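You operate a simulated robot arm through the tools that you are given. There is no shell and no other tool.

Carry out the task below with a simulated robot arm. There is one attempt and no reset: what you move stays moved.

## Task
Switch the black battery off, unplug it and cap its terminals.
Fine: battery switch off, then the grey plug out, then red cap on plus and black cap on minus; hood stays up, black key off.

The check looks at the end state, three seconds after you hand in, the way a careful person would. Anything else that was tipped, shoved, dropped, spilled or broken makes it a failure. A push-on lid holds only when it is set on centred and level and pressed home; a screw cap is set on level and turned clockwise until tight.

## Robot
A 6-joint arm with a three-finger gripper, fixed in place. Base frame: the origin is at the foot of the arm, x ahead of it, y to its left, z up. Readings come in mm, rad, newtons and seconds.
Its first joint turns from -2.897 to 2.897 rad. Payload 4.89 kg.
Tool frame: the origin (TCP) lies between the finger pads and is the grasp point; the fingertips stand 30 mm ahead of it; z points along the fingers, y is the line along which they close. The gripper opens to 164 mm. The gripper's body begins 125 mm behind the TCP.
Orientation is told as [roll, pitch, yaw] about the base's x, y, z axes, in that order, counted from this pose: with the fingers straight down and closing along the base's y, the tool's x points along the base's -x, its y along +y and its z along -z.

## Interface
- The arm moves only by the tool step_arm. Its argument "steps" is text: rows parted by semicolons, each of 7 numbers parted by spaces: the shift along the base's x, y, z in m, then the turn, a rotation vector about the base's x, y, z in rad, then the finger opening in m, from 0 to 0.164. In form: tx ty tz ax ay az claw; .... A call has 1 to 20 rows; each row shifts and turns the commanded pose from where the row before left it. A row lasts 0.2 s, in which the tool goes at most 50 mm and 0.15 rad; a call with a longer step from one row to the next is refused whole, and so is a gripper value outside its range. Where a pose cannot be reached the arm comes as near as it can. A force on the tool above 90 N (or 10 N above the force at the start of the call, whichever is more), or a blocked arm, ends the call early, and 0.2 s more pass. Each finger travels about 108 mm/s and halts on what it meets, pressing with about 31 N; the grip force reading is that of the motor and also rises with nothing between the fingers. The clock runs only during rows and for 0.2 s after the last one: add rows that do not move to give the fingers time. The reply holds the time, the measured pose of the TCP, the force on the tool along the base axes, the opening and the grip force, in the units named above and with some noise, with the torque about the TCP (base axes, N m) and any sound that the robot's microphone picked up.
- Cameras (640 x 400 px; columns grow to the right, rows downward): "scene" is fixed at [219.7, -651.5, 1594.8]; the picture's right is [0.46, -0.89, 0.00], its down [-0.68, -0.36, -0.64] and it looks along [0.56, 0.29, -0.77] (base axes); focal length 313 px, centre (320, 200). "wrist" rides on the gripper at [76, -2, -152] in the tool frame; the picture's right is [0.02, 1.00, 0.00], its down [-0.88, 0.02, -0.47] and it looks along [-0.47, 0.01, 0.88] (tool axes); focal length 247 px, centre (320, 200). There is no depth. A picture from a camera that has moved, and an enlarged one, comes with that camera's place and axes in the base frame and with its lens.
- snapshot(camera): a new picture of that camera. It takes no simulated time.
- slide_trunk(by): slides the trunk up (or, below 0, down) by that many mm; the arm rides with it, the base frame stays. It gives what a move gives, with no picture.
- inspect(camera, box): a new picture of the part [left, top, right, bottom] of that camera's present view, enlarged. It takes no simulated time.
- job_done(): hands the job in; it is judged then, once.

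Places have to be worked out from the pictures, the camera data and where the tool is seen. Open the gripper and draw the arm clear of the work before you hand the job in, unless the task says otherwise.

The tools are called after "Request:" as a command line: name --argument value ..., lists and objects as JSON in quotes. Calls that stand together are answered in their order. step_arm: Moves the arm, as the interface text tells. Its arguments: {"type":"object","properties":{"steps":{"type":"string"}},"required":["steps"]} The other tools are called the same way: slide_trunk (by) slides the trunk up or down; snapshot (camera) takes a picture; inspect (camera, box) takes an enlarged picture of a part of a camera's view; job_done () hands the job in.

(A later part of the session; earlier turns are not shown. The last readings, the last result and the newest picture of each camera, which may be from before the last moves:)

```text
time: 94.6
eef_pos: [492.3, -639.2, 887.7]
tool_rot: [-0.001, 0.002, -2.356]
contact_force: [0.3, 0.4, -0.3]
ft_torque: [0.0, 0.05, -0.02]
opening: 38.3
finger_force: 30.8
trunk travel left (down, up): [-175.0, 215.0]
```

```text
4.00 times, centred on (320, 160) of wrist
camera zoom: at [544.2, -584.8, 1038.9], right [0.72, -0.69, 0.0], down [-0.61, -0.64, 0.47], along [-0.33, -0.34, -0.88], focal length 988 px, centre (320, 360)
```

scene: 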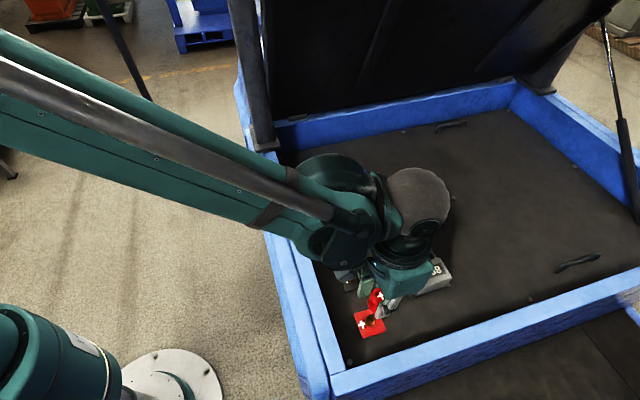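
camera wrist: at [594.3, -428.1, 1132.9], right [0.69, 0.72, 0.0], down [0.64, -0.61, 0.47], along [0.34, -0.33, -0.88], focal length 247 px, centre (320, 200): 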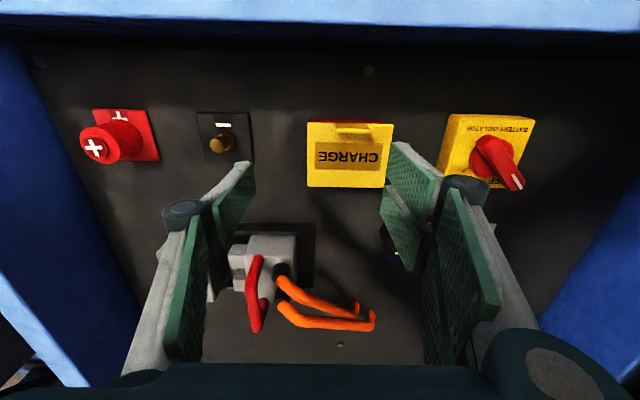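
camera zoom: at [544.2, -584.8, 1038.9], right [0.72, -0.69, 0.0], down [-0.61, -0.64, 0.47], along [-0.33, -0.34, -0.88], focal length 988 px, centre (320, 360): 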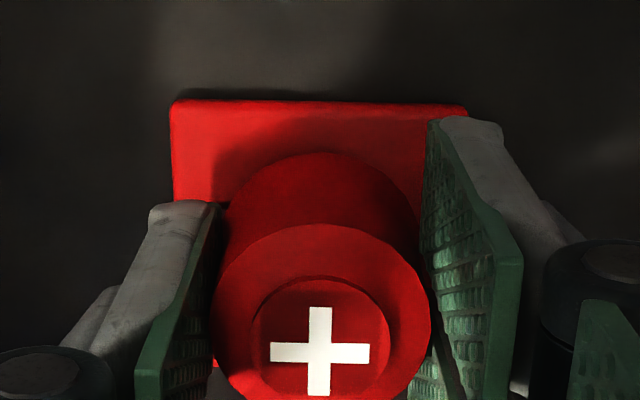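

It lifts freely, so pressing alone hasn't latched it. I'll raise the cap clear and take a very close look at the stud for threads.

Request:
step_arm --steps "0 0 0.01 0 0 0 0.02; 0 0 0.02 0 0 0 0.02; 0 0 0.025 0 0 0 0.02; 0 0 0.025 0 0 0 0.02; 0 0 0.025 0 0 0 0.02; 0 0 0 0 0 0 0.02"

Request:
inspect --camera "wrist" --box '[240, 90, 400, 190]'

Request:
inspect --camera "wrist" --box '[296, 110, 344, 140]'

Request:
inspect --camera "scene" --box '[336, 262, 384, 292]'

Request:
inspect --camera "scene" --box '[346, 304, 394, 334]'

```text
time: 96.0
eef_pos: [491.1, -639.1, 993.6]
tool_rot: [0.001, 0.002, -2.356]
contact_force: [-0.4, 0.2, -0.1]
ft_torque: [-0.04, -0.01, -0.03]
opening: 37.9
finger_force: 31.0
trunk travel left (down, up): [-175.0, 215.0]
```

```text
4.00 times, centred on (320, 140) of wrist
camera zoom: at [542.3, -584.8, 1144.9], right [0.72, -0.69, 0.0], down [-0.61, -0.64, 0.47], along [-0.33, -0.34, -0.88], focal length 988 px, centre (320, 440)
```

zoom: 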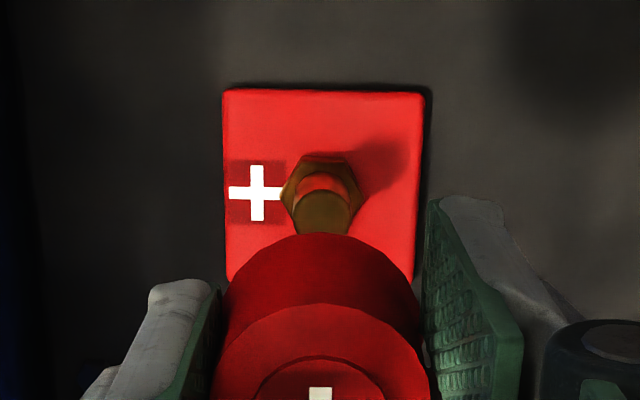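

```text
13.33 times, centred on (320, 125) of wrist
camera zoom: at [542.3, -584.8, 1144.9], right [0.72, -0.69, 0.0], down [-0.61, -0.64, 0.47], along [-0.33, -0.34, -0.88], focal length 3293 px, centre (320, 1200)
```

zoom: 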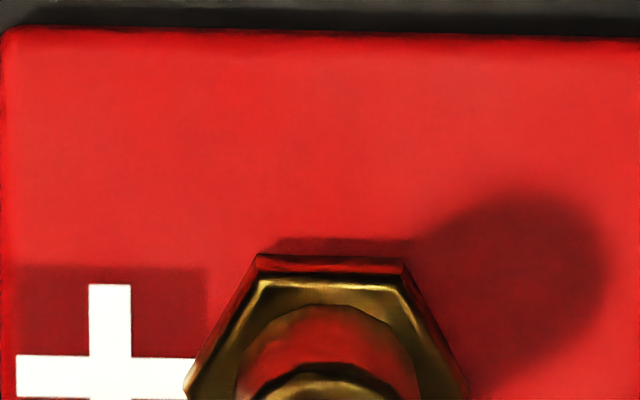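

```text
13.33 times, centred on (360, 277) of scene
camera zoom: at [219.7, -651.5, 1594.8], right [0.46, -0.89, 0.0], down [-0.68, -0.36, -0.64], along [0.56, 0.29, -0.77], focal length 4171 px, centre (-213, -827)
```

zoom: 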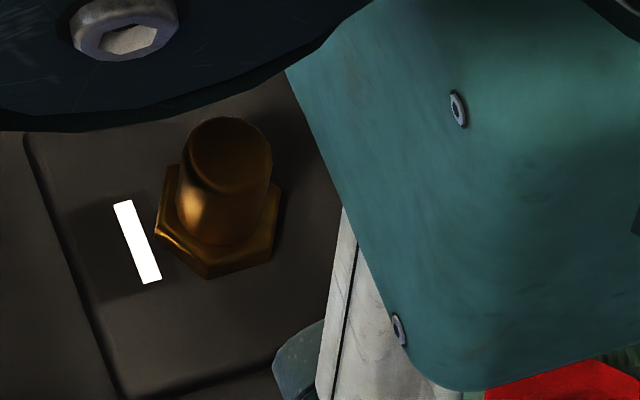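

```text
13.33 times, centred on (370, 319) of scene
camera zoom: at [219.7, -651.5, 1594.8], right [0.46, -0.89, 0.0], down [-0.68, -0.36, -0.64], along [0.56, 0.29, -0.77], focal length 4171 px, centre (-347, -1387)
```

zoom: 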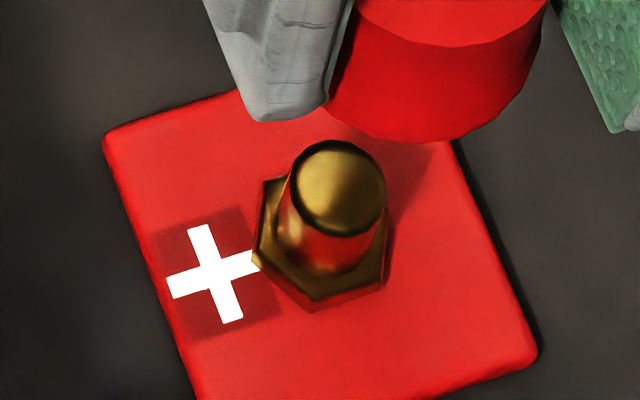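

The stud is smooth and domed with a hex nut below it, so these are push-on caps. A latch may have been there and broken by my own grip tests, so I'll set the cap down again, centre it carefully, press it, and then test only with a gentle nudge.

Request:
step_arm --steps "0.0004 0 -0.02 0 0 0 0.02; 0 0 -0.025 0 0 0 0.02; 0 0 -0.025 0 0 0 0.02; 0 0 -0.02 0 0 0 0.02; 0 0 -0.01 0 0 0 0.02; 0 0 -0.005 0 0 0 0.02; 0 0 0 0 0 0 0.02"

Request:
inspect --camera "wrist" --box '[240, 110, 400, 210]'

```text
time: 97.6
eef_pos: [492.8, -639.7, 885.8]
tool_rot: [0.0, 0.001, -2.356]
contact_force: [0.4, 0.4, -0.4]
ft_torque: [-0.04, -0.03, -0.02]
opening: 38.3
finger_force: 30.7
trunk travel left (down, up): [-175.0, 215.0]
```

```text
4.00 times, centred on (320, 160) of wrist
camera zoom: at [544.2, -585.2, 1037.7], right [0.72, -0.69, 0.0], down [-0.61, -0.64, 0.47], along [-0.33, -0.34, -0.88], focal length 988 px, centre (320, 360)
```

zoom: 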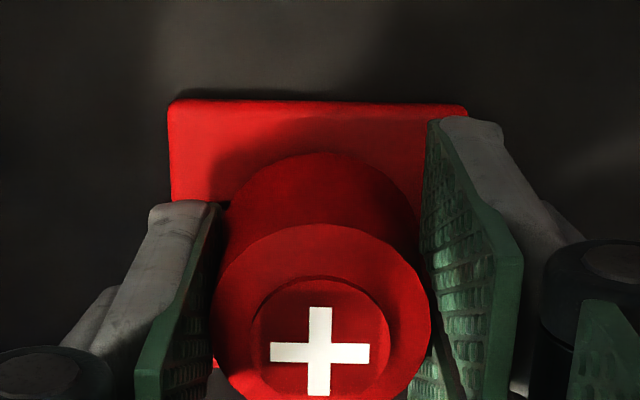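

The arm's small positioning jitter has put it about 1.4 mm to +v. I'll correct that and check again before touching down.

Request:
step_arm --steps "-0.0009 0.0009 0 0 0 0 0.02; 0 0 0 0 0 0 0.02"

Request:
inspect --camera "wrist" --box '[240, 110, 400, 210]'

```text
time: 98.2
eef_pos: [491.6, -638.2, 886.6]
tool_rot: [0.001, 0.002, -2.356]
contact_force: [-0.4, -0.8, -0.4]
ft_torque: [-0.02, 0.0, -0.02]
opening: 38.4
finger_force: 30.9
trunk travel left (down, up): [-175.0, 215.0]
```

```text
4.00 times, centred on (320, 160) of wrist
camera zoom: at [543.2, -584.1, 1037.9], right [0.72, -0.69, 0.0], down [-0.61, -0.64, 0.47], along [-0.33, -0.34, -0.88], focal length 988 px, centre (320, 360)
```

zoom: 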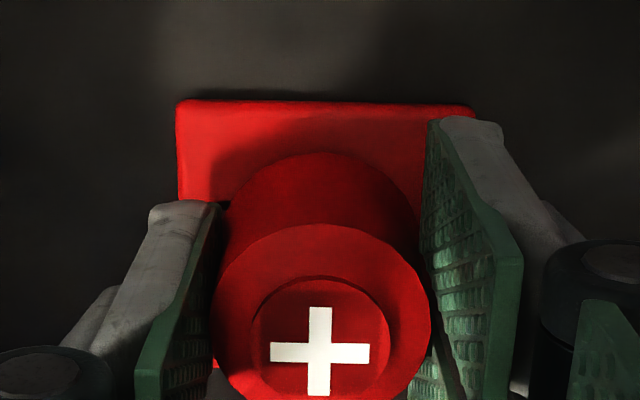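

Centred to about 0.15 mm. Lowering it to touch and pressing lightly in the grip.

Request:
step_arm --steps "0 0 -0.0015 0 0 0 0.02; 0 0 -0.0015 0 0 0 0.02; 0 0 -0.001 0 0 0 0.02; 0 0 0 0 0 0 0.02"

Request:
step_arm --steps "0 0 -0.001 0 0 0 0.02; 0 0 0 0 0 0 0.02"

Request:
inspect --camera "wrist" --box '[240, 110, 400, 210]'

```text
time: 99.2
eef_pos: [490.9, -639.1, 882.8]
tool_rot: [0.002, 0.003, -2.354]
contact_force: [1.3, -5.2, 10.8]
ft_torque: [-0.16, -0.07, 0.0]
opening: 38.2
finger_force: 31.4
trunk travel left (down, up): [-175.0, 215.0]
```

```text
time: 99.8
eef_pos: [492.0, -638.9, 882.6]
tool_rot: [0.001, 0.003, -2.357]
contact_force: [3.4, -6.9, 24.5]
ft_torque: [-0.27, -0.14, -0.01]
opening: 38.4
finger_force: 30.9
trunk travel left (down, up): [-175.0, 215.0]
```

```text
4.00 times, centred on (320, 160) of wrist
camera zoom: at [543.1, -583.9, 1033.8], right [0.72, -0.69, 0.0], down [-0.61, -0.64, 0.47], along [-0.33, -0.34, -0.88], focal length 988 px, centre (320, 360)
```

zoom: 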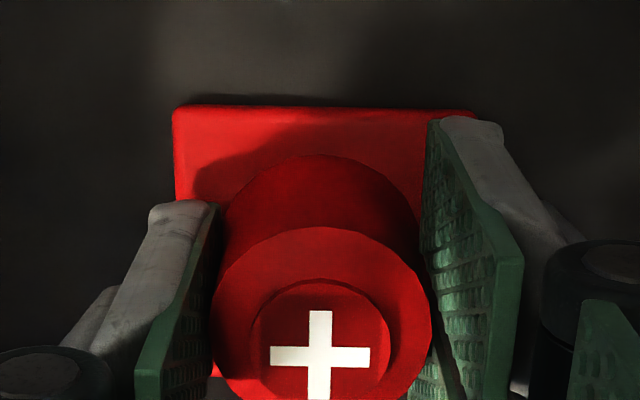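

Torque readings show the load acts at the cap's rim on the plate, so geometrically it is fully down. Still gripping, I'll raise in half-millimetre steps and watch for any downward pull that would reveal a latch.

Request:
step_arm --steps "0 0 0.0005 0 0 0 0.02; 0 0 0 0 0 0 0.02"

Request:
step_arm --steps "0 0 0.0006 0 0 0 0.02; 0 0 0 0 0 0 0.02"

Request:
step_arm --steps "0 0 0.0006 0 0 0 0.02; 0 0 0 0 0 0 0.02"

Request:
step_arm --steps "0 0 0.0006 0 0 0 0.02; 0 0 0 0 0 0 0.02"

Request:
inspect --camera "wrist" --box '[240, 110, 400, 210]'

```text
time: 100.4
eef_pos: [492.1, -639.1, 882.4]
tool_rot: [0.0, 0.001, -2.355]
contact_force: [3.0, 0.1, 12.8]
ft_torque: [-0.04, -0.12, 0.03]
opening: 38.3
finger_force: 31.2
trunk travel left (down, up): [-175.0, 215.0]
```

```text
time: 101.0
eef_pos: [492.1, -640.6, 882.4]
tool_rot: [-0.001, 0.002, -2.357]
contact_force: [0.2, -0.4, 0.2]
ft_torque: [-0.01, 0.06, 0.03]
opening: 38.4
finger_force: 31.0
trunk travel left (down, up): [-175.0, 215.0]
```

```text
time: 101.6
eef_pos: [491.5, -639.4, 883.8]
tool_rot: [0.0, 0.001, -2.356]
contact_force: [0.2, 0.5, -0.7]
ft_torque: [0.0, 0.01, 0.0]
opening: 38.1
finger_force: 30.7
trunk travel left (down, up): [-175.0, 215.0]
```

```text
time: 102.2
eef_pos: [491.4, -639.0, 883.4]
tool_rot: [0.0, 0.0, -2.355]
contact_force: [0.5, -0.8, 0.1]
ft_torque: [0.0, 0.03, 0.03]
opening: 38.4
finger_force: 31.5
trunk travel left (down, up): [-175.0, 215.0]
```

```text
4.00 times, centred on (320, 160) of wrist
camera zoom: at [543.5, -584.2, 1035.6], right [0.72, -0.69, 0.0], down [-0.61, -0.64, 0.47], along [-0.33, -0.34, -0.88], focal length 988 px, centre (320, 360)
```

zoom: 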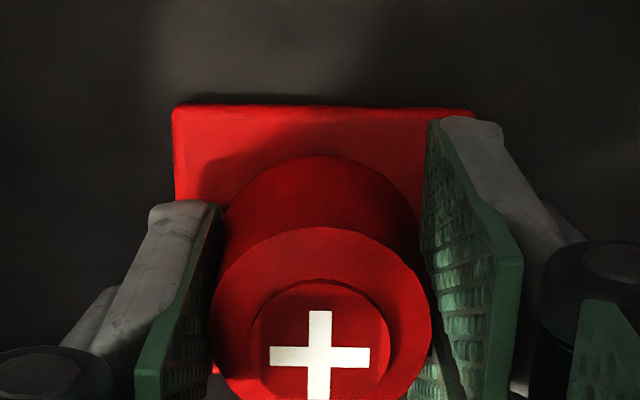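

No downward pull at all, so 25 N in the grip does not latch it. I'll set it down centred again, release, and this time press from the top to just under the limit and hold it there for a second.

Request:
step_arm --steps "-0.0002 0.0002 -0.001 0 0 0 0.02; 0 0 -0.0008 0 0 0 0.02; 0 0 0 0 0 0 0.02; 0 0 0 0 0 0 0.034; 0 0 0 0 0 0 0.039; 0 0 0 0 0 0 0.045; 0 0 0 0 0 0 0.06; 0 0 0 0 0 0 0.065; 0 0 0.015 0 0 0 0.065; 0 0 0.025 0 0 0 0.065; 0 0 0 0 0 0 0.065"

Request:
inspect --camera "wrist" --box '[240, 110, 400, 210]'

```text
time: 104.6
eef_pos: [491.5, -638.3, 924.1]
tool_rot: [-0.001, 0.002, -2.357]
contact_force: [0.1, -0.2, 0.2]
ft_torque: [-0.03, 0.01, 0.0]
opening: 64.8
finger_force: 0.0
trunk travel left (down, up): [-175.0, 215.0]
```

```text
4.00 times, centred on (320, 160) of wrist
camera zoom: at [543.2, -583.5, 1075.1], right [0.72, -0.69, 0.0], down [-0.61, -0.64, 0.47], along [-0.33, -0.34, -0.88], focal length 988 px, centre (320, 360)
```

zoom: 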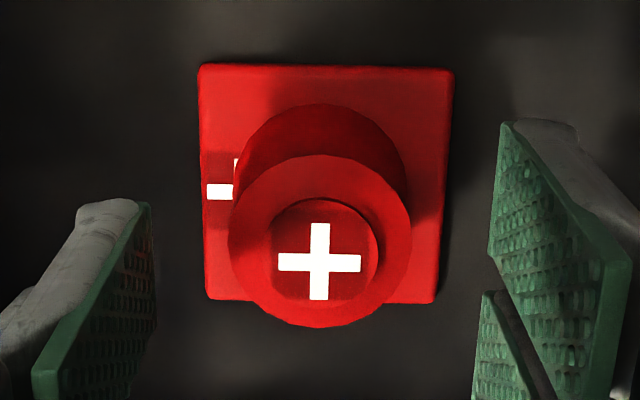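

The cap sits within about 0.8 mm of centre and level. I'll close, align over it and press steadily, holding near the limit.

Request:
step_arm --steps "-0.0007 0 0 0 0 0 0.03; 0 0 0 0 0 0 0; 0 0 0 0 0 0 0; 0 0 -0.005 0 0 0 0; 0 0 -0.004 0 0 0 0; 0 0 0 0 0 0 0"

Request:
step_arm --steps "0 0 -0.001 0 0 0 0; 0 0 -0.001 0 0 0 0; 0 0 0 0 0 0 0"

Request:
step_arm --steps "0 0 -0.0007 0 0 0 0; 0 0 -0.0007 0 0 0 0; 0 0 0 0 0 0 0"

```text
time: 106.0
eef_pos: [490.4, -639.0, 913.8]
tool_rot: [-0.001, 0.003, -2.356]
contact_force: [0.4, -0.2, 1.9]
ft_torque: [-0.06, -0.02, -0.03]
opening: 6.0
finger_force: 30.9
trunk travel left (down, up): [-175.0, 215.0]
```

```text
time: 106.8
eef_pos: [490.1, -638.3, 914.0]
tool_rot: [0.003, 0.001, -2.356]
contact_force: [10.5, -7.9, 48.0]
ft_torque: [-0.24, -0.33, 0.02]
opening: 6.1
finger_force: 30.9
trunk travel left (down, up): [-175.0, 215.0]
```

```text
time: 107.5
eef_pos: [490.4, -638.3, 912.9]
tool_rot: [0.005, 0.0, -2.356]
contact_force: [0.4, 5.4, 56.1]
ft_torque: [0.15, -0.05, -0.01]
opening: 6.2
finger_force: 31.3
trunk travel left (down, up): [-175.0, 215.0]
stopped in row 3: the force on the tool passed its limit at 92 N (the readings are from after the stop); the commanded pose is now the measured one
```

Pressed to the limit (92 N) on the centred cap. I'll lift, re-level the tool and check where it sits.

Request:
step_arm --steps "0 0 0.003 0.0035 0.0035 0 0; 0 0 0.012 0 0 0 0; 0 0 0.02 0 0 0 0.03; 0 0 0.02 0 0 0 0.065; 0 0 0 0 0 0 0.065"

Request:
inspect --camera "wrist" --box '[240, 110, 400, 210]'

Request:
inspect --camera "scene" --box '[346, 304, 394, 334]'

```text
time: 108.7
eef_pos: [490.3, -639.3, 964.5]
tool_rot: [-0.002, 0.002, -2.357]
contact_force: [0.0, 0.4, 0.0]
ft_torque: [-0.07, -0.02, -0.02]
opening: 65.0
finger_force: 0.1
trunk travel left (down, up): [-175.0, 215.0]
```

```text
4.00 times, centred on (320, 160) of wrist
camera zoom: at [543.2, -585.6, 1117.0], right [0.72, -0.69, 0.0], down [-0.61, -0.64, 0.47], along [-0.33, -0.34, -0.88], focal length 988 px, centre (320, 360)
```

zoom: 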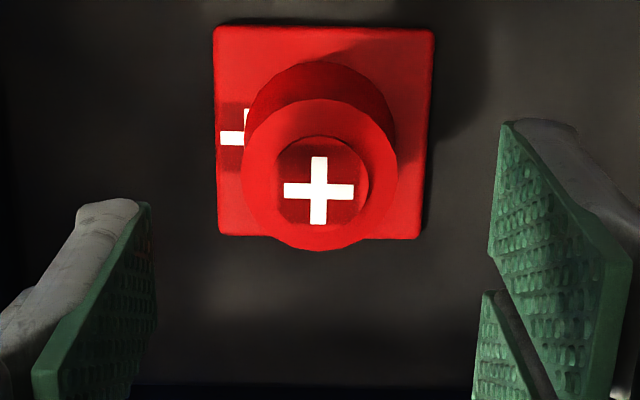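

```text
13.33 times, centred on (370, 319) of scene
camera zoom: at [219.7, -651.5, 1594.8], right [0.46, -0.89, 0.0], down [-0.68, -0.36, -0.64], along [0.56, 0.29, -0.77], focal length 4171 px, centre (-347, -1387)
```

zoom: 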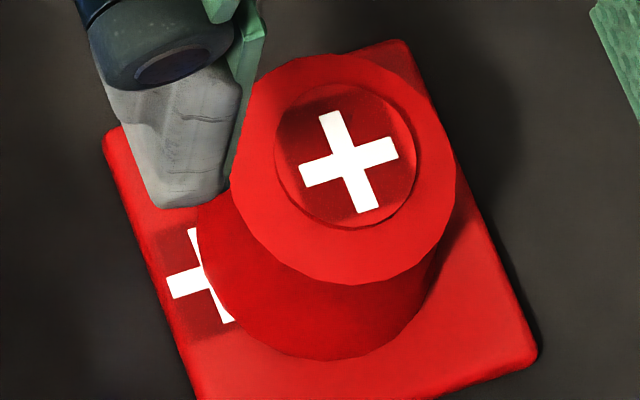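

Both cameras now show the cap centred within about 0.4 mm, level and down on the plate. For a gentle hold test I'll lower the open gripper around it and ease one finger sideways against it in half-millimetre steps, watching the force.

Request:
step_arm --steps "0 0 -0.02 0 0 0 0.065; 0 0 -0.025 0 0 0 0.065; 0 0 -0.02 0 0 0 0.065; 0 0 -0.013 0 0 0 0.065; 0 0 0 0 0 0 0.065; 0.0035 -0.0035 0 0 0 0 0.065; 0.0025 -0.0025 0 0 0 0 0.065; 0 0 0 0 0 0 0.065"

Request:
inspect --camera "wrist" --box '[240, 110, 400, 210]'

```text
time: 110.5
eef_pos: [496.9, -645.8, 889.0]
tool_rot: [-0.002, 0.001, -2.357]
contact_force: [0.4, 0.0, -0.1]
ft_torque: [0.0, -0.02, 0.01]
opening: 64.8
finger_force: 0.1
trunk travel left (down, up): [-175.0, 215.0]
```

```text
4.00 times, centred on (320, 160) of wrist
camera zoom: at [550.1, -591.2, 1039.2], right [0.72, -0.69, 0.0], down [-0.61, -0.64, 0.47], along [-0.33, -0.34, -0.88], focal length 988 px, centre (320, 360)
```

zoom: 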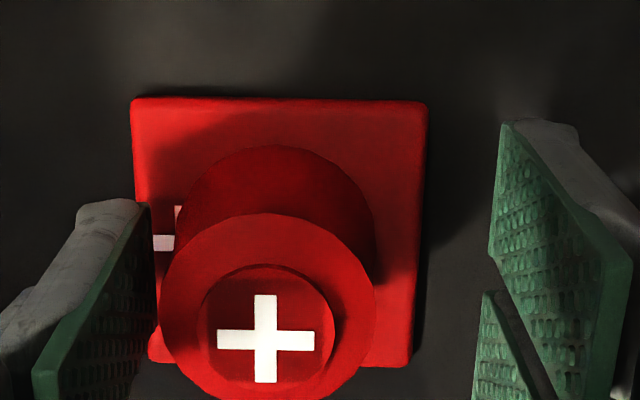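

The left finger is now close to the cap's side. I'll approach in small steps.

Request:
step_arm --steps "0.0007 -0.0007 0 0 0 0 0.065; 0.0007 -0.0007 0 0 0 0 0.065; 0 0 0 0 0 0 0.065"

Request:
step_arm --steps "0.0004 -0.0004 0 0 0 0 0.065; 0 0 0 0 0 0 0.065"

Request:
step_arm --steps "0.0004 -0.0004 0 0 0 0 0.065; 0 0 0 0 0 0 0.065"

Request:
inspect --camera "wrist" --box '[240, 110, 400, 210]'

```text
time: 111.3
eef_pos: [498.6, -646.3, 888.4]
tool_rot: [-0.004, 0.002, -2.355]
contact_force: [-0.1, -0.5, -0.6]
ft_torque: [-0.01, 0.01, -0.02]
opening: 64.9
finger_force: 0.0
trunk travel left (down, up): [-175.0, 215.0]
```

```text
time: 111.9
eef_pos: [500.7, -647.8, 888.4]
tool_rot: [-0.005, 0.001, -2.356]
contact_force: [-0.2, 0.0, 0.0]
ft_torque: [0.0, 0.03, 0.02]
opening: 65.1
finger_force: 0.0
trunk travel left (down, up): [-175.0, 215.0]
```

```text
time: 112.5
eef_pos: [499.6, -647.5, 888.3]
tool_rot: [-0.004, 0.001, -2.358]
contact_force: [0.2, 0.3, 0.7]
ft_torque: [0.02, -0.03, 0.0]
opening: 65.0
finger_force: 0.0
trunk travel left (down, up): [-175.0, 215.0]
```

```text
4.00 times, centred on (320, 160) of wrist
camera zoom: at [551.9, -593.3, 1039.2], right [0.72, -0.69, 0.0], down [-0.61, -0.64, 0.47], along [-0.33, -0.34, -0.88], focal length 988 px, centre (320, 360)
```

zoom: 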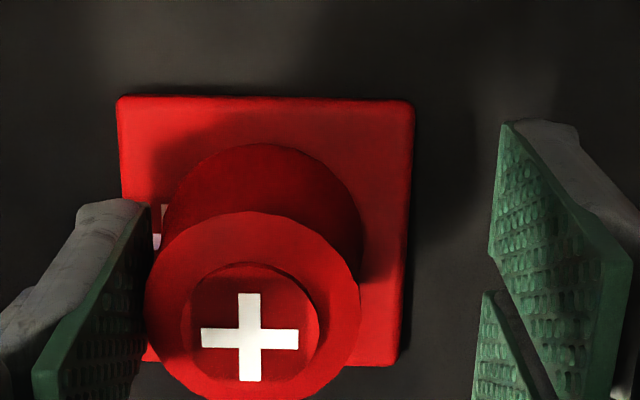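

Just about touching, and the cap has not moved. Continuing with half-millimetre nudges.

Request:
step_arm --steps "0.0004 -0.0004 0 0 0 0 0.065; 0 0 0 0 0 0 0.065"

Request:
step_arm --steps "0.0004 -0.0004 0 0 0 0 0.065; 0 0 0 0 0 0 0.065"

Request:
step_arm --steps "0.0004 -0.0004 0 0 0 0 0.065; 0 0 0 0 0 0 0.065"

Request:
inspect --camera "wrist" --box '[240, 110, 400, 210]'

```text
time: 113.1
eef_pos: [499.4, -648.4, 888.3]
tool_rot: [-0.005, 0.0, -2.357]
contact_force: [0.4, 1.1, 0.3]
ft_torque: [-0.03, -0.01, 0.01]
opening: 64.9
finger_force: 0.2
trunk travel left (down, up): [-175.0, 215.0]
```

```text
time: 113.7
eef_pos: [501.0, -648.7, 889.0]
tool_rot: [-0.002, 0.002, -2.358]
contact_force: [-0.4, 0.2, 0.6]
ft_torque: [0.0, 0.03, 0.04]
opening: 65.0
finger_force: 0.1
trunk travel left (down, up): [-175.0, 215.0]
```

```text
time: 114.3
eef_pos: [500.8, -649.3, 887.3]
tool_rot: [-0.003, 0.001, -2.357]
contact_force: [-0.3, -0.2, -0.8]
ft_torque: [-0.02, 0.0, 0.0]
opening: 64.9
finger_force: 0.0
trunk travel left (down, up): [-175.0, 215.0]
```

```text
4.00 times, centred on (320, 160) of wrist
camera zoom: at [552.6, -595.0, 1039.2], right [0.72, -0.69, 0.0], down [-0.61, -0.64, 0.47], along [-0.33, -0.34, -0.88], focal length 988 px, centre (320, 360)
```

zoom: 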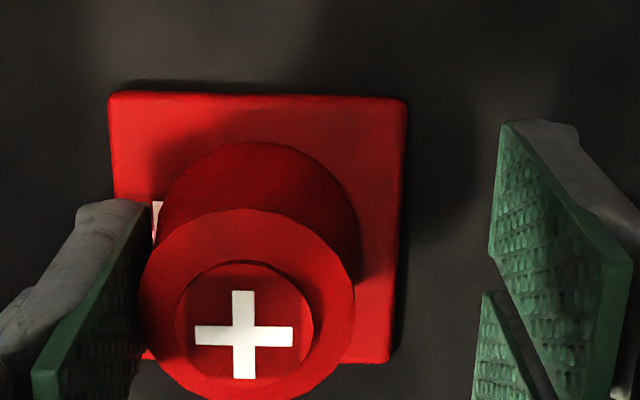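

Still no force. A few more small steps to be sure of contact.

Request:
step_arm --steps "0.0006 -0.0006 0 0 0 0 0.065; 0 0 0 0 0 0 0.065"

Request:
step_arm --steps "0.0006 -0.0006 0 0 0 0 0.065; 0 0 0 0 0 0 0.065"

Request:
inspect --camera "wrist" --box '[240, 110, 400, 210]'

```text
time: 114.9
eef_pos: [500.9, -649.4, 887.5]
tool_rot: [-0.005, 0.001, -2.357]
contact_force: [0.4, 0.7, -0.3]
ft_torque: [-0.02, 0.02, 0.01]
opening: 64.9
finger_force: 0.2
trunk travel left (down, up): [-175.0, 215.0]
```

```text
time: 115.5
eef_pos: [502.5, -650.5, 888.5]
tool_rot: [-0.002, 0.002, -2.354]
contact_force: [0.6, 0.3, 0.6]
ft_torque: [0.0, 0.0, -0.03]
opening: 65.1
finger_force: 0.0
trunk travel left (down, up): [-175.0, 215.0]
```

```text
4.00 times, centred on (320, 160) of wrist
camera zoom: at [554.3, -595.6, 1039.6], right [0.72, -0.69, 0.0], down [-0.61, -0.64, 0.47], along [-0.33, -0.34, -0.88], focal length 988 px, centre (320, 360)
```

zoom: 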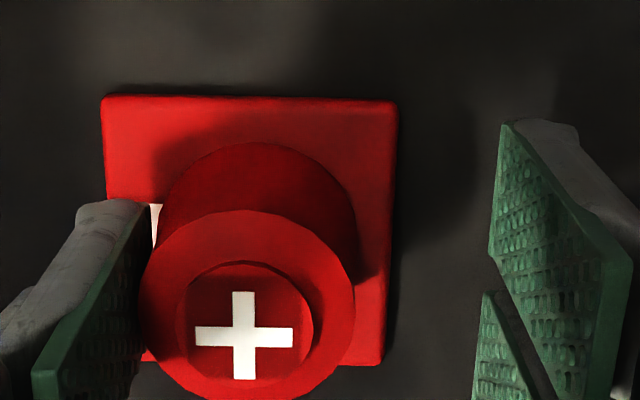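

The cap moved freely again, so a centred 92 N press has not latched it. To learn whether it is really down on the plate, I'll measure the plate's height by touch: closed fingertips on the plate's corner, then on the battery surface beside it.

Request:
step_arm --steps "-0.002 0.002 0.012 0.002 0.002 0 0.05; 0 0 0.02 0 0 0 0.02; 0.0105 0.003 0.005 0 0 0 0; 0.0114 0.0033 0 0 0 0 0; 0.0114 0.0033 0 0 0 0 0; 0 0 0 0 0 0 0; 0 0 -0.012 0 0 0 0; 0 0 -0.015 0 0 0 0; 0 0 -0.008 0 0 0 0; 0 0 0 0 0 0 0"

Request:
inspect --camera "wrist" --box '[240, 110, 400, 210]'

Request:
inspect --camera "scene" --box '[346, 296, 394, 326]'

```text
time: 117.7
eef_pos: [533.7, -637.9, 892.0]
tool_rot: [-0.005, 0.002, -2.357]
contact_force: [-3.0, 3.9, 28.0]
ft_torque: [0.56, 0.51, -0.04]
opening: 39.8
finger_force: 31.7
trunk travel left (down, up): [-175.0, 215.0]
```

```text
4.00 times, centred on (320, 160) of wrist
camera zoom: at [584.3, -583.7, 1042.3], right [0.72, -0.69, -0.01], down [-0.61, -0.64, 0.47], along [-0.33, -0.34, -0.88], focal length 988 px, centre (320, 360)
```

zoom: 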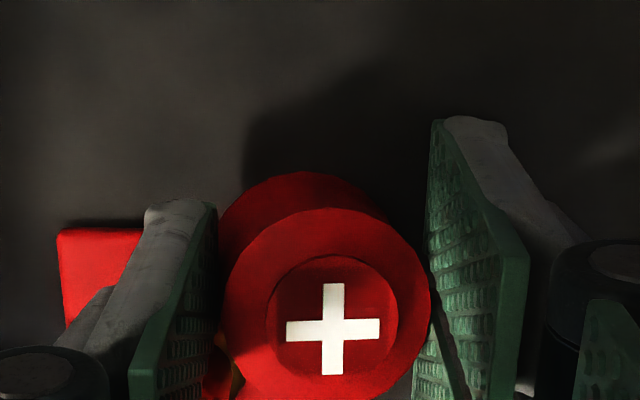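

```text
13.33 times, centred on (370, 311) of scene
camera zoom: at [219.7, -651.5, 1594.8], right [0.46, -0.89, 0.0], down [-0.68, -0.36, -0.64], along [0.56, 0.29, -0.77], focal length 4171 px, centre (-347, -1280)
```

zoom: 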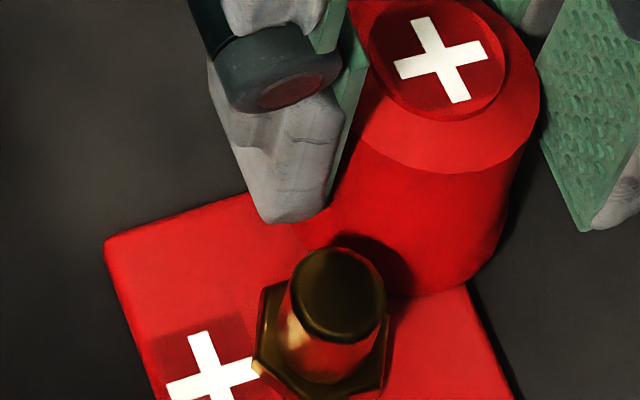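

The fingers closed too early and picked the cap up with them; it is now held beside the stud and pressing on the plate at 28 N. I'll lift gently and check how it sits in the grip.

Request:
step_arm --steps "0 0 0.005 0 0 0 0.01; 0 0 0.015 0 0 0 0.01; 0 0 0.02 0 0 0 0.01; 0 0 0.02 0 0 0 0.01; 0 0 0 0 0 0 0.01"

Request:
inspect --camera "wrist" --box '[240, 110, 400, 210]'

Request:
inspect --camera "scene" --box '[346, 276, 410, 316]'

```text
time: 118.9
eef_pos: [533.5, -640.1, 951.2]
tool_rot: [-0.007, 0.002, -2.356]
contact_force: [0.4, 0.3, -0.6]
ft_torque: [0.01, -0.01, 0.01]
opening: 38.2
finger_force: 31.6
trunk travel left (down, up): [-175.0, 215.0]
```

```text
4.00 times, centred on (320, 160) of wrist
camera zoom: at [585.3, -585.2, 1101.8], right [0.72, -0.69, -0.01], down [-0.61, -0.64, 0.47], along [-0.33, -0.34, -0.88], focal length 988 px, centre (320, 360)
```

zoom: 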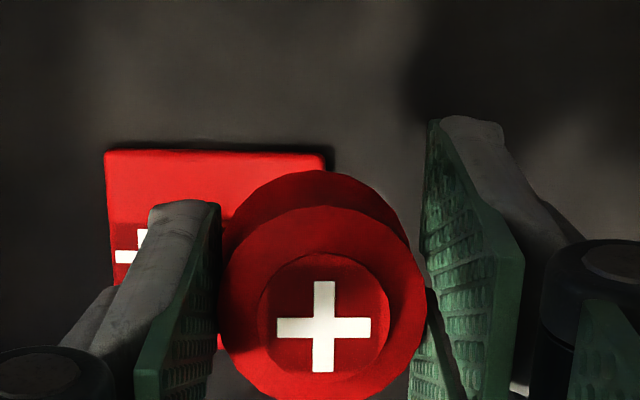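

```text
10.00 times, centred on (378, 296) of scene
camera zoom: at [219.7, -651.5, 1594.8], right [0.46, -0.89, 0.0], down [-0.68, -0.36, -0.64], along [0.56, 0.29, -0.77], focal length 3128 px, centre (-260, -760)
```

zoom: 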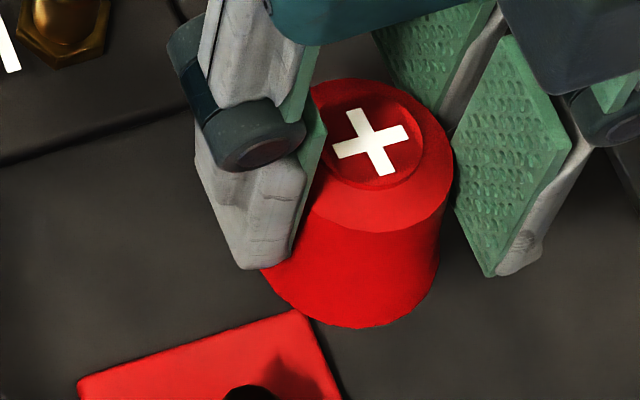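

The cap is tilted roughly 10° in the grip now. I'll set it down on the flat, empty panel between the two terminal plates, let it level itself, and re-grip it properly.

Request:
step_arm --steps "-0.0012 0.0207 0.01 -0.0064 -0.0035 0 0.01; -0.0012 0.0207 0 0 0 0 0.01; 0 0 0 0 0 0 0.01; 0 0 -0.025 0 0 0 0.01; 0 0 -0.025 0 0 0 0.01; 0 0 -0.01 0 0 0 0.01; 0 0 0 0 0 0 0.01"

Request:
inspect --camera "wrist" --box '[240, 110, 400, 210]'

Request:
inspect --camera "scene" --box '[330, 270, 394, 310]'

```text
time: 120.5
eef_pos: [532.1, -596.1, 901.5]
tool_rot: [0.0, -0.002, -2.356]
contact_force: [0.3, 0.4, -0.1]
ft_torque: [0.05, 0.01, -0.02]
opening: 38.3
finger_force: 30.8
trunk travel left (down, up): [-175.0, 215.0]
```

```text
4.00 times, centred on (320, 160) of wrist
camera zoom: at [583.9, -542.2, 1051.4], right [0.72, -0.69, 0.0], down [-0.61, -0.64, 0.47], along [-0.33, -0.34, -0.88], focal length 988 px, centre (320, 360)
```

zoom: 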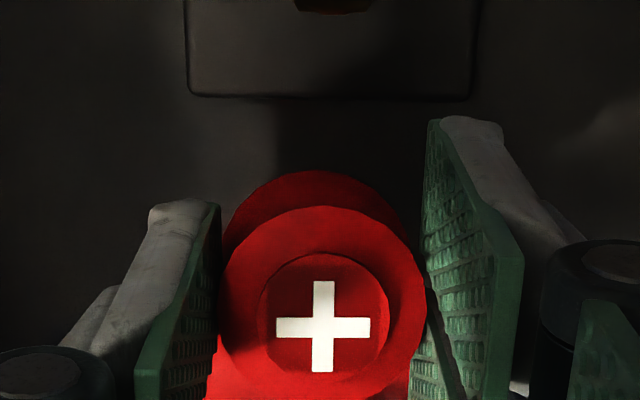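

```text
10.00 times, centred on (362, 290) of scene
camera zoom: at [219.7, -651.5, 1594.8], right [0.46, -0.89, 0.0], down [-0.68, -0.36, -0.64], along [0.56, 0.29, -0.77], focal length 3128 px, centre (-100, -700)
```

zoom: 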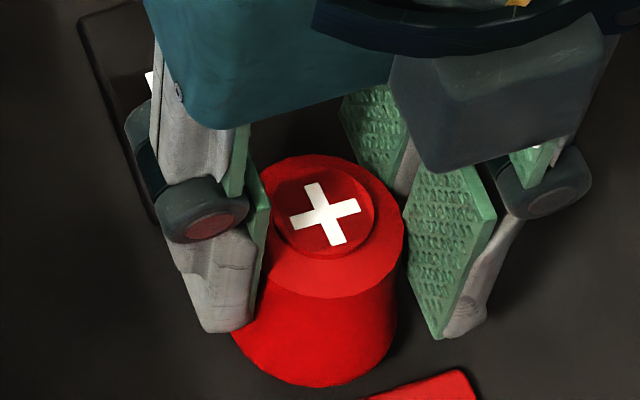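

It's over the clear spot between the plates. I'll lower until it touches, then release.

Request:
step_arm --steps "0 0 -0.008 0 0 0 0.01; 0 0 -0.006 0 0 0 0.01; 0 0 -0.002 0 0 0 0.01; 0 0 0 0 0 0 0.01"

Request:
step_arm --steps "0 0 -0.002 0 0 0 0.01; 0 0 0 0 0 0 0.01"

Request:
step_arm --steps "0 0 -0.0015 0 0 0 0.01; 0 0 0 0 0 0 0.01"

Request:
step_arm --steps "0 0 -0.0015 0 0 0 0.01; 0 0 0 0 0 0 0.01"

```text
time: 121.5
eef_pos: [530.4, -596.2, 884.2]
tool_rot: [0.002, -0.003, -2.357]
contact_force: [5.3, -6.7, 24.6]
ft_torque: [-0.26, -0.16, 0.01]
opening: 38.3
finger_force: 31.0
trunk travel left (down, up): [-175.0, 215.0]
```

```text
time: 122.1
eef_pos: [530.6, -596.4, 882.1]
tool_rot: [0.002, -0.001, -2.357]
contact_force: [5.6, -4.1, 22.4]
ft_torque: [-0.17, -0.18, 0.06]
opening: 37.9
finger_force: 30.7
trunk travel left (down, up): [-175.0, 215.0]
```

```text
time: 122.7
eef_pos: [529.7, -595.0, 881.0]
tool_rot: [0.001, -0.002, -2.356]
contact_force: [1.9, -1.0, 23.8]
ft_torque: [-0.06, -0.05, 0.02]
opening: 38.3
finger_force: 31.0
trunk travel left (down, up): [-175.0, 215.0]
```

```text
time: 123.3
eef_pos: [530.1, -596.3, 880.0]
tool_rot: [0.003, -0.002, -2.356]
contact_force: [3.1, 4.1, 23.6]
ft_torque: [0.12, -0.09, -0.04]
opening: 38.1
finger_force: 31.2
trunk travel left (down, up): [-175.0, 215.0]
```

The cap has slid up in the grip against the panel, which should also have levelled it. Let me look.

Request:
inspect --camera "wrist" --box '[240, 110, 400, 210]'

Request:
inspect --camera "scene" --box '[330, 270, 394, 310]'

```text
4.00 times, centred on (320, 160) of wrist
camera zoom: at [582.4, -540.8, 1031.1], right [0.72, -0.69, 0.0], down [-0.61, -0.64, 0.47], along [-0.33, -0.34, -0.88], focal length 988 px, centre (320, 360)
```

zoom: 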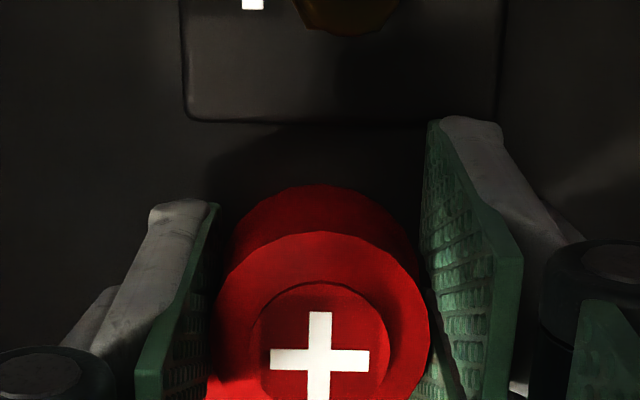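

```text
10.00 times, centred on (362, 290) of scene
camera zoom: at [219.7, -651.5, 1594.8], right [0.46, -0.89, 0.0], down [-0.68, -0.36, -0.64], along [0.56, 0.29, -0.77], focal length 3128 px, centre (-100, -700)
```

zoom: 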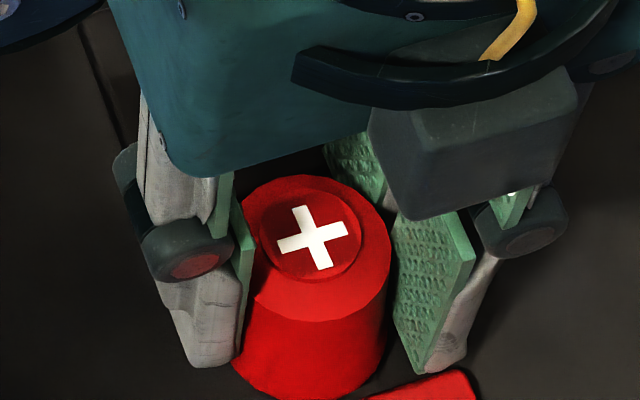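

The cap is standing level again on the panel. While it's parked there, I'll release it, rise clear first, then do the touch test on the bare plate to learn the real seat height.

Request:
step_arm --steps "0 0 0.0015 0 0 0 0.034; 0 0 0 0 0 0 0.045; 0 0 0 0 0 0 0.06; 0 0 0 0 0 0 0.065; 0 0 0 0 0 0 0.065; 0 0 0.02 0 0 0 0.065; 0 0 0.03 0 0 0 0.065; 0 0 0.01 0 0 0 0.065; -0.0021 -0.0145 0 0 0 0 0.03; -0.0021 -0.0145 0 0 0 0 0; -0.002 -0.0145 0 0 0 0 0; 0 0 0 0 0 0 0"

Request:
inspect --camera "wrist" --box '[200, 90, 440, 240]'

Request:
inspect --camera "scene" --box '[330, 270, 410, 320]'

```text
time: 125.9
eef_pos: [523.7, -641.6, 940.6]
tool_rot: [0.0, -0.001, -2.357]
contact_force: [0.6, -0.3, -0.2]
ft_torque: [0.01, 0.03, -0.01]
opening: 0.0
finger_force: 30.4
trunk travel left (down, up): [-175.0, 215.0]
```

```text
2.67 times, centred on (320, 165) of wrist
camera zoom: at [575.5, -586.0, 1092.0], right [0.72, -0.69, 0.0], down [-0.61, -0.64, 0.47], along [-0.33, -0.34, -0.88], focal length 659 px, centre (320, 293)
```

zoom: 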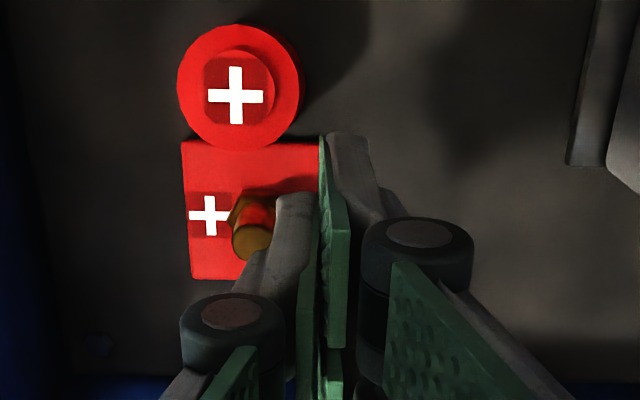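

```text
8.00 times, centred on (370, 295) of scene
camera zoom: at [219.7, -651.5, 1594.8], right [0.46, -0.89, 0.0], down [-0.68, -0.36, -0.64], along [0.56, 0.29, -0.77], focal length 2503 px, centre (-80, -560)
```

zoom: 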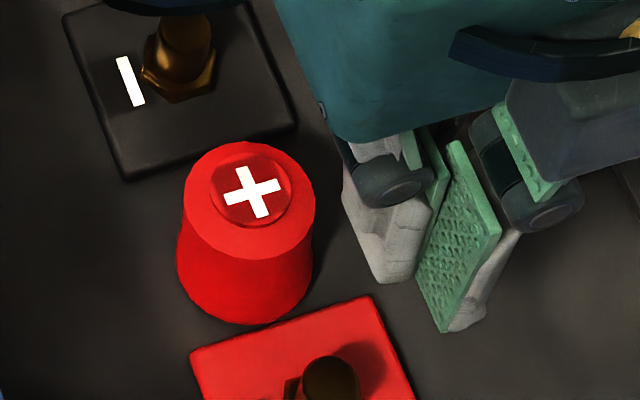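

The cap stands level between the plates and the closed fingertips are over the bare plate's corner. I'll lower to feel the plate's top.

Request:
step_arm --steps "0 0 -0.025 0 0 0 0; 0 0 -0.02 0 0 0 0; 0 0 -0.01 0 0 0 0; 0 0 0 0 0 0 0"

Request:
step_arm --steps "0 0 -0.002 0 0 0 0; 0 0 -0.0015 0 0 0 0; 0 0 0 0 0 0 0"

Request:
step_arm --steps "0 0 -0.0015 0 0 0 0; 0 0 0 0 0 0 0"

Request:
step_arm --steps "0 0 -0.0015 0 0 0 0; 0 0 0 0 0 0 0"

Request:
inspect --camera "wrist" --box '[240, 90, 400, 190]'

```text
time: 126.9
eef_pos: [523.0, -640.8, 885.4]
tool_rot: [0.0, -0.001, -2.356]
contact_force: [0.8, -0.1, -0.5]
ft_torque: [0.03, 0.02, 0.01]
opening: 0.0
finger_force: 30.9
trunk travel left (down, up): [-175.0, 215.0]
```

```text
time: 127.7
eef_pos: [523.5, -639.6, 883.3]
tool_rot: [0.001, -0.001, -2.357]
contact_force: [0.2, -0.9, -0.1]
ft_torque: [-0.02, 0.0, -0.02]
opening: 0.0
finger_force: 31.3
trunk travel left (down, up): [-175.0, 215.0]
```

```text
time: 128.3
eef_pos: [523.7, -640.1, 880.7]
tool_rot: [0.0, -0.002, -2.356]
contact_force: [-0.6, -0.4, 0.2]
ft_torque: [0.01, 0.04, -0.01]
opening: 0.0
finger_force: 30.7
trunk travel left (down, up): [-175.0, 215.0]
```

```text
time: 128.9
eef_pos: [525.3, -640.4, 879.7]
tool_rot: [0.0, -0.003, -2.355]
contact_force: [0.5, -0.6, 0.5]
ft_torque: [-0.04, 0.01, 0.02]
opening: 0.0
finger_force: 30.8
trunk travel left (down, up): [-175.0, 215.0]
```

```text
4.00 times, centred on (320, 140) of wrist
camera zoom: at [576.8, -585.2, 1030.4], right [0.72, -0.69, 0.0], down [-0.61, -0.64, 0.47], along [-0.33, -0.34, -0.88], focal length 988 px, centre (320, 440)
```

zoom: 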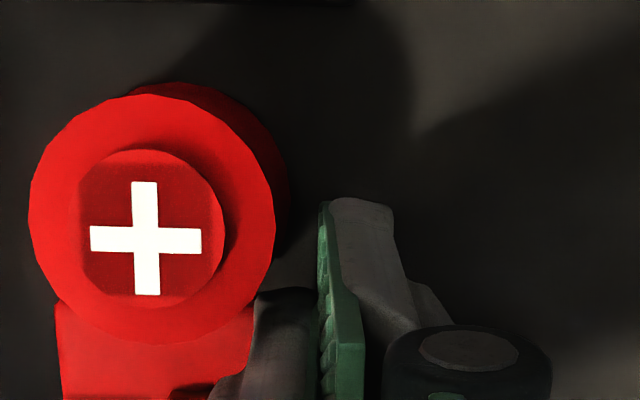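

Fingertips at about 848, no contact yet. Continuing in 1 mm steps.

Request:
step_arm --steps "0 0 -0.0012 0 0 0 0; 0 0 0 0 0 0 0"

Request:
step_arm --steps "0 0 -0.0012 0 0 0 0; 0 0 0 0 0 0 0"

Request:
step_arm --steps "0 0 -0.0012 0 0 0 0; 0 0 0 0 0 0 0"

Request:
inspect --camera "wrist" --box '[240, 90, 400, 190]'

```text
time: 129.5
eef_pos: [525.0, -640.2, 877.6]
tool_rot: [0.0, -0.003, -2.356]
contact_force: [0.3, 0.4, 0.2]
ft_torque: [0.01, 0.02, -0.02]
opening: 0.1
finger_force: 30.8
trunk travel left (down, up): [-175.0, 215.0]
```

```text
time: 130.1
eef_pos: [525.3, -642.1, 876.0]
tool_rot: [0.0, -0.002, -2.356]
contact_force: [0.0, 0.0, -0.7]
ft_torque: [0.0, 0.02, 0.02]
opening: 0.1
finger_force: 30.1
trunk travel left (down, up): [-175.0, 215.0]
```

```text
time: 130.7
eef_pos: [525.1, -639.8, 876.1]
tool_rot: [0.0, -0.002, -2.356]
contact_force: [0.3, -0.3, 0.4]
ft_torque: [0.04, -0.04, 0.04]
opening: 0.0
finger_force: 30.9
trunk travel left (down, up): [-175.0, 215.0]
```

```text
4.00 times, centred on (320, 140) of wrist
camera zoom: at [576.9, -585.5, 1026.5], right [0.72, -0.69, 0.0], down [-0.61, -0.64, 0.47], along [-0.33, -0.34, -0.88], focal length 988 px, centre (320, 440)
```

zoom: 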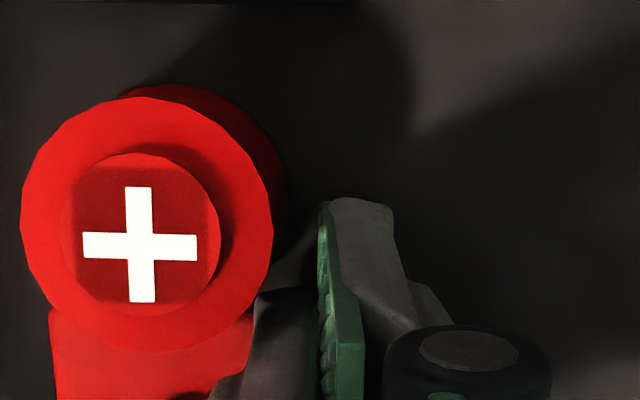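

Fingertips are already at 844.5 without contact, so the plate is lower than I assumed. Continuing down.

Request:
step_arm --steps "0 0 -0.0012 0 0 0 0; 0 0 0 0 0 0 0"

Request:
step_arm --steps "0 0 -0.0012 0 0 0 0; 0 0 0 0 0 0 0"

Request:
step_arm --steps "0 0 -0.001 0 0 0 0; 0 0 0 0 0 0 0"

Request:
inspect --camera "wrist" --box '[240, 90, 400, 190]'

```text
time: 131.3
eef_pos: [525.3, -640.6, 873.9]
tool_rot: [0.0, 0.0, -2.356]
contact_force: [0.2, -0.6, -0.3]
ft_torque: [0.01, -0.03, 0.0]
opening: 0.0
finger_force: 31.3
trunk travel left (down, up): [-175.0, 215.0]
```

```text
time: 131.9
eef_pos: [525.0, -640.6, 873.3]
tool_rot: [0.001, -0.002, -2.357]
contact_force: [-0.2, 0.1, 0.1]
ft_torque: [-0.02, -0.01, 0.0]
opening: 0.1
finger_force: 30.7
trunk travel left (down, up): [-175.0, 215.0]
```

```text
time: 132.5
eef_pos: [525.9, -641.5, 872.5]
tool_rot: [0.001, -0.002, -2.358]
contact_force: [1.5, -2.3, 11.0]
ft_torque: [-0.08, 0.0, -0.02]
opening: 0.3
finger_force: 45.6
trunk travel left (down, up): [-175.0, 215.0]
```

```text
4.00 times, centred on (320, 140) of wrist
camera zoom: at [576.7, -585.6, 1023.7], right [0.72, -0.69, 0.0], down [-0.61, -0.64, 0.47], along [-0.33, -0.34, -0.88], focal length 988 px, centre (320, 440)
```

zoom: 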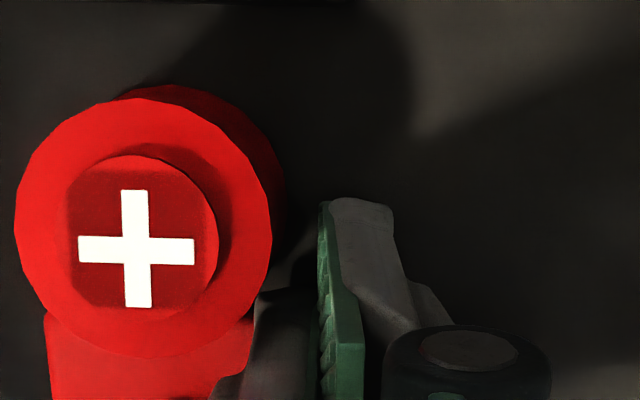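

First contact at fingertip height ≈842 (11 N). I'll now touch the bare battery surface 35 mm further out for comparison.

Request:
step_arm --steps "0 0 0.006 0 0 0 0; 0.0125 -0.0125 0 0 0 0 0; 0.0125 -0.0125 0 0 0 0 0; 0 0 0 0 0 0 0; 0 0 -0.004 0 0 0 0; 0 0 0 0 0 0 0"

Request:
step_arm --steps "0 0 -0.0012 0 0 0 0; 0 0 0 0 0 0 0"

Request:
step_arm --steps "0 0 -0.0012 0 0 0 0; 0 0 0 0 0 0 0"

Request:
inspect --camera "wrist" --box '[240, 90, 400, 190]'

```text
time: 133.9
eef_pos: [549.6, -666.4, 872.5]
tool_rot: [0.0, -0.002, -2.356]
contact_force: [0.9, 0.5, -0.2]
ft_torque: [0.06, -0.01, 0.01]
opening: 0.0
finger_force: 45.4
trunk travel left (down, up): [-175.0, 215.0]
```

```text
time: 134.5
eef_pos: [550.1, -666.6, 872.2]
tool_rot: [0.0, -0.002, -2.355]
contact_force: [-0.9, -0.4, -0.6]
ft_torque: [-0.02, 0.0, -0.01]
opening: 0.3
finger_force: 44.8
trunk travel left (down, up): [-175.0, 215.0]
```

```text
time: 135.1
eef_pos: [549.2, -665.4, 871.5]
tool_rot: [0.001, -0.002, -2.357]
contact_force: [0.7, 0.5, -0.5]
ft_torque: [0.04, 0.02, 0.0]
opening: 0.0
finger_force: 45.0
trunk travel left (down, up): [-175.0, 215.0]
```

```text
4.00 times, centred on (320, 140) of wrist
camera zoom: at [601.3, -610.6, 1021.8], right [0.72, -0.69, 0.0], down [-0.61, -0.64, 0.47], along [-0.33, -0.34, -0.88], focal length 988 px, centre (320, 440)
```

zoom: 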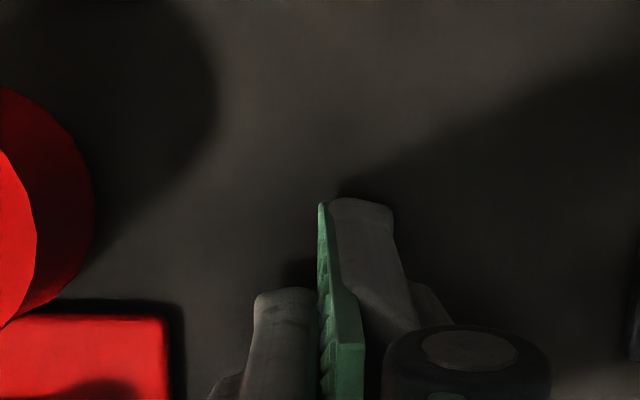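

No contact at 839.8, so the earlier touch was on the plate. Continuing to find the battery surface.

Request:
step_arm --steps "0 0 -0.001 0 0 0 0; 0 0 0 0 0 0 0"

Request:
step_arm --steps "0 0 -0.001 0 0 0 0; 0 0 0 0 0 0 0"

Request:
step_arm --steps "0 0 -0.001 0 0 0 0; 0 0 0 0 0 0 0"

Request:
inspect --camera "wrist" --box '[240, 90, 400, 190]'

```text
time: 135.7
eef_pos: [549.7, -665.5, 869.2]
tool_rot: [0.0, -0.001, -2.355]
contact_force: [0.0, -0.6, 0.4]
ft_torque: [-0.01, 0.03, -0.01]
opening: 0.0
finger_force: 45.1
trunk travel left (down, up): [-175.0, 215.0]
```

```text
time: 136.3
eef_pos: [550.0, -665.7, 869.1]
tool_rot: [0.001, -0.001, -2.358]
contact_force: [0.2, -0.1, 0.2]
ft_torque: [0.02, 0.01, 0.0]
opening: 0.0
finger_force: 45.4
trunk travel left (down, up): [-175.0, 215.0]
```

```text
time: 136.9
eef_pos: [549.2, -664.4, 867.7]
tool_rot: [0.0, 0.0, -2.355]
contact_force: [-0.6, 0.0, 0.7]
ft_torque: [0.01, 0.0, 0.0]
opening: 0.4
finger_force: 45.0
trunk travel left (down, up): [-175.0, 215.0]
```

```text
4.00 times, centred on (320, 140) of wrist
camera zoom: at [601.3, -610.1, 1019.3], right [0.72, -0.69, 0.0], down [-0.61, -0.64, 0.47], along [-0.33, -0.34, -0.88], focal length 988 px, centre (320, 440)
```

zoom: 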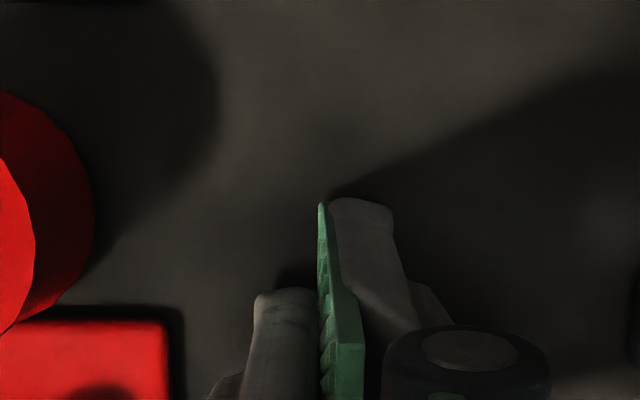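

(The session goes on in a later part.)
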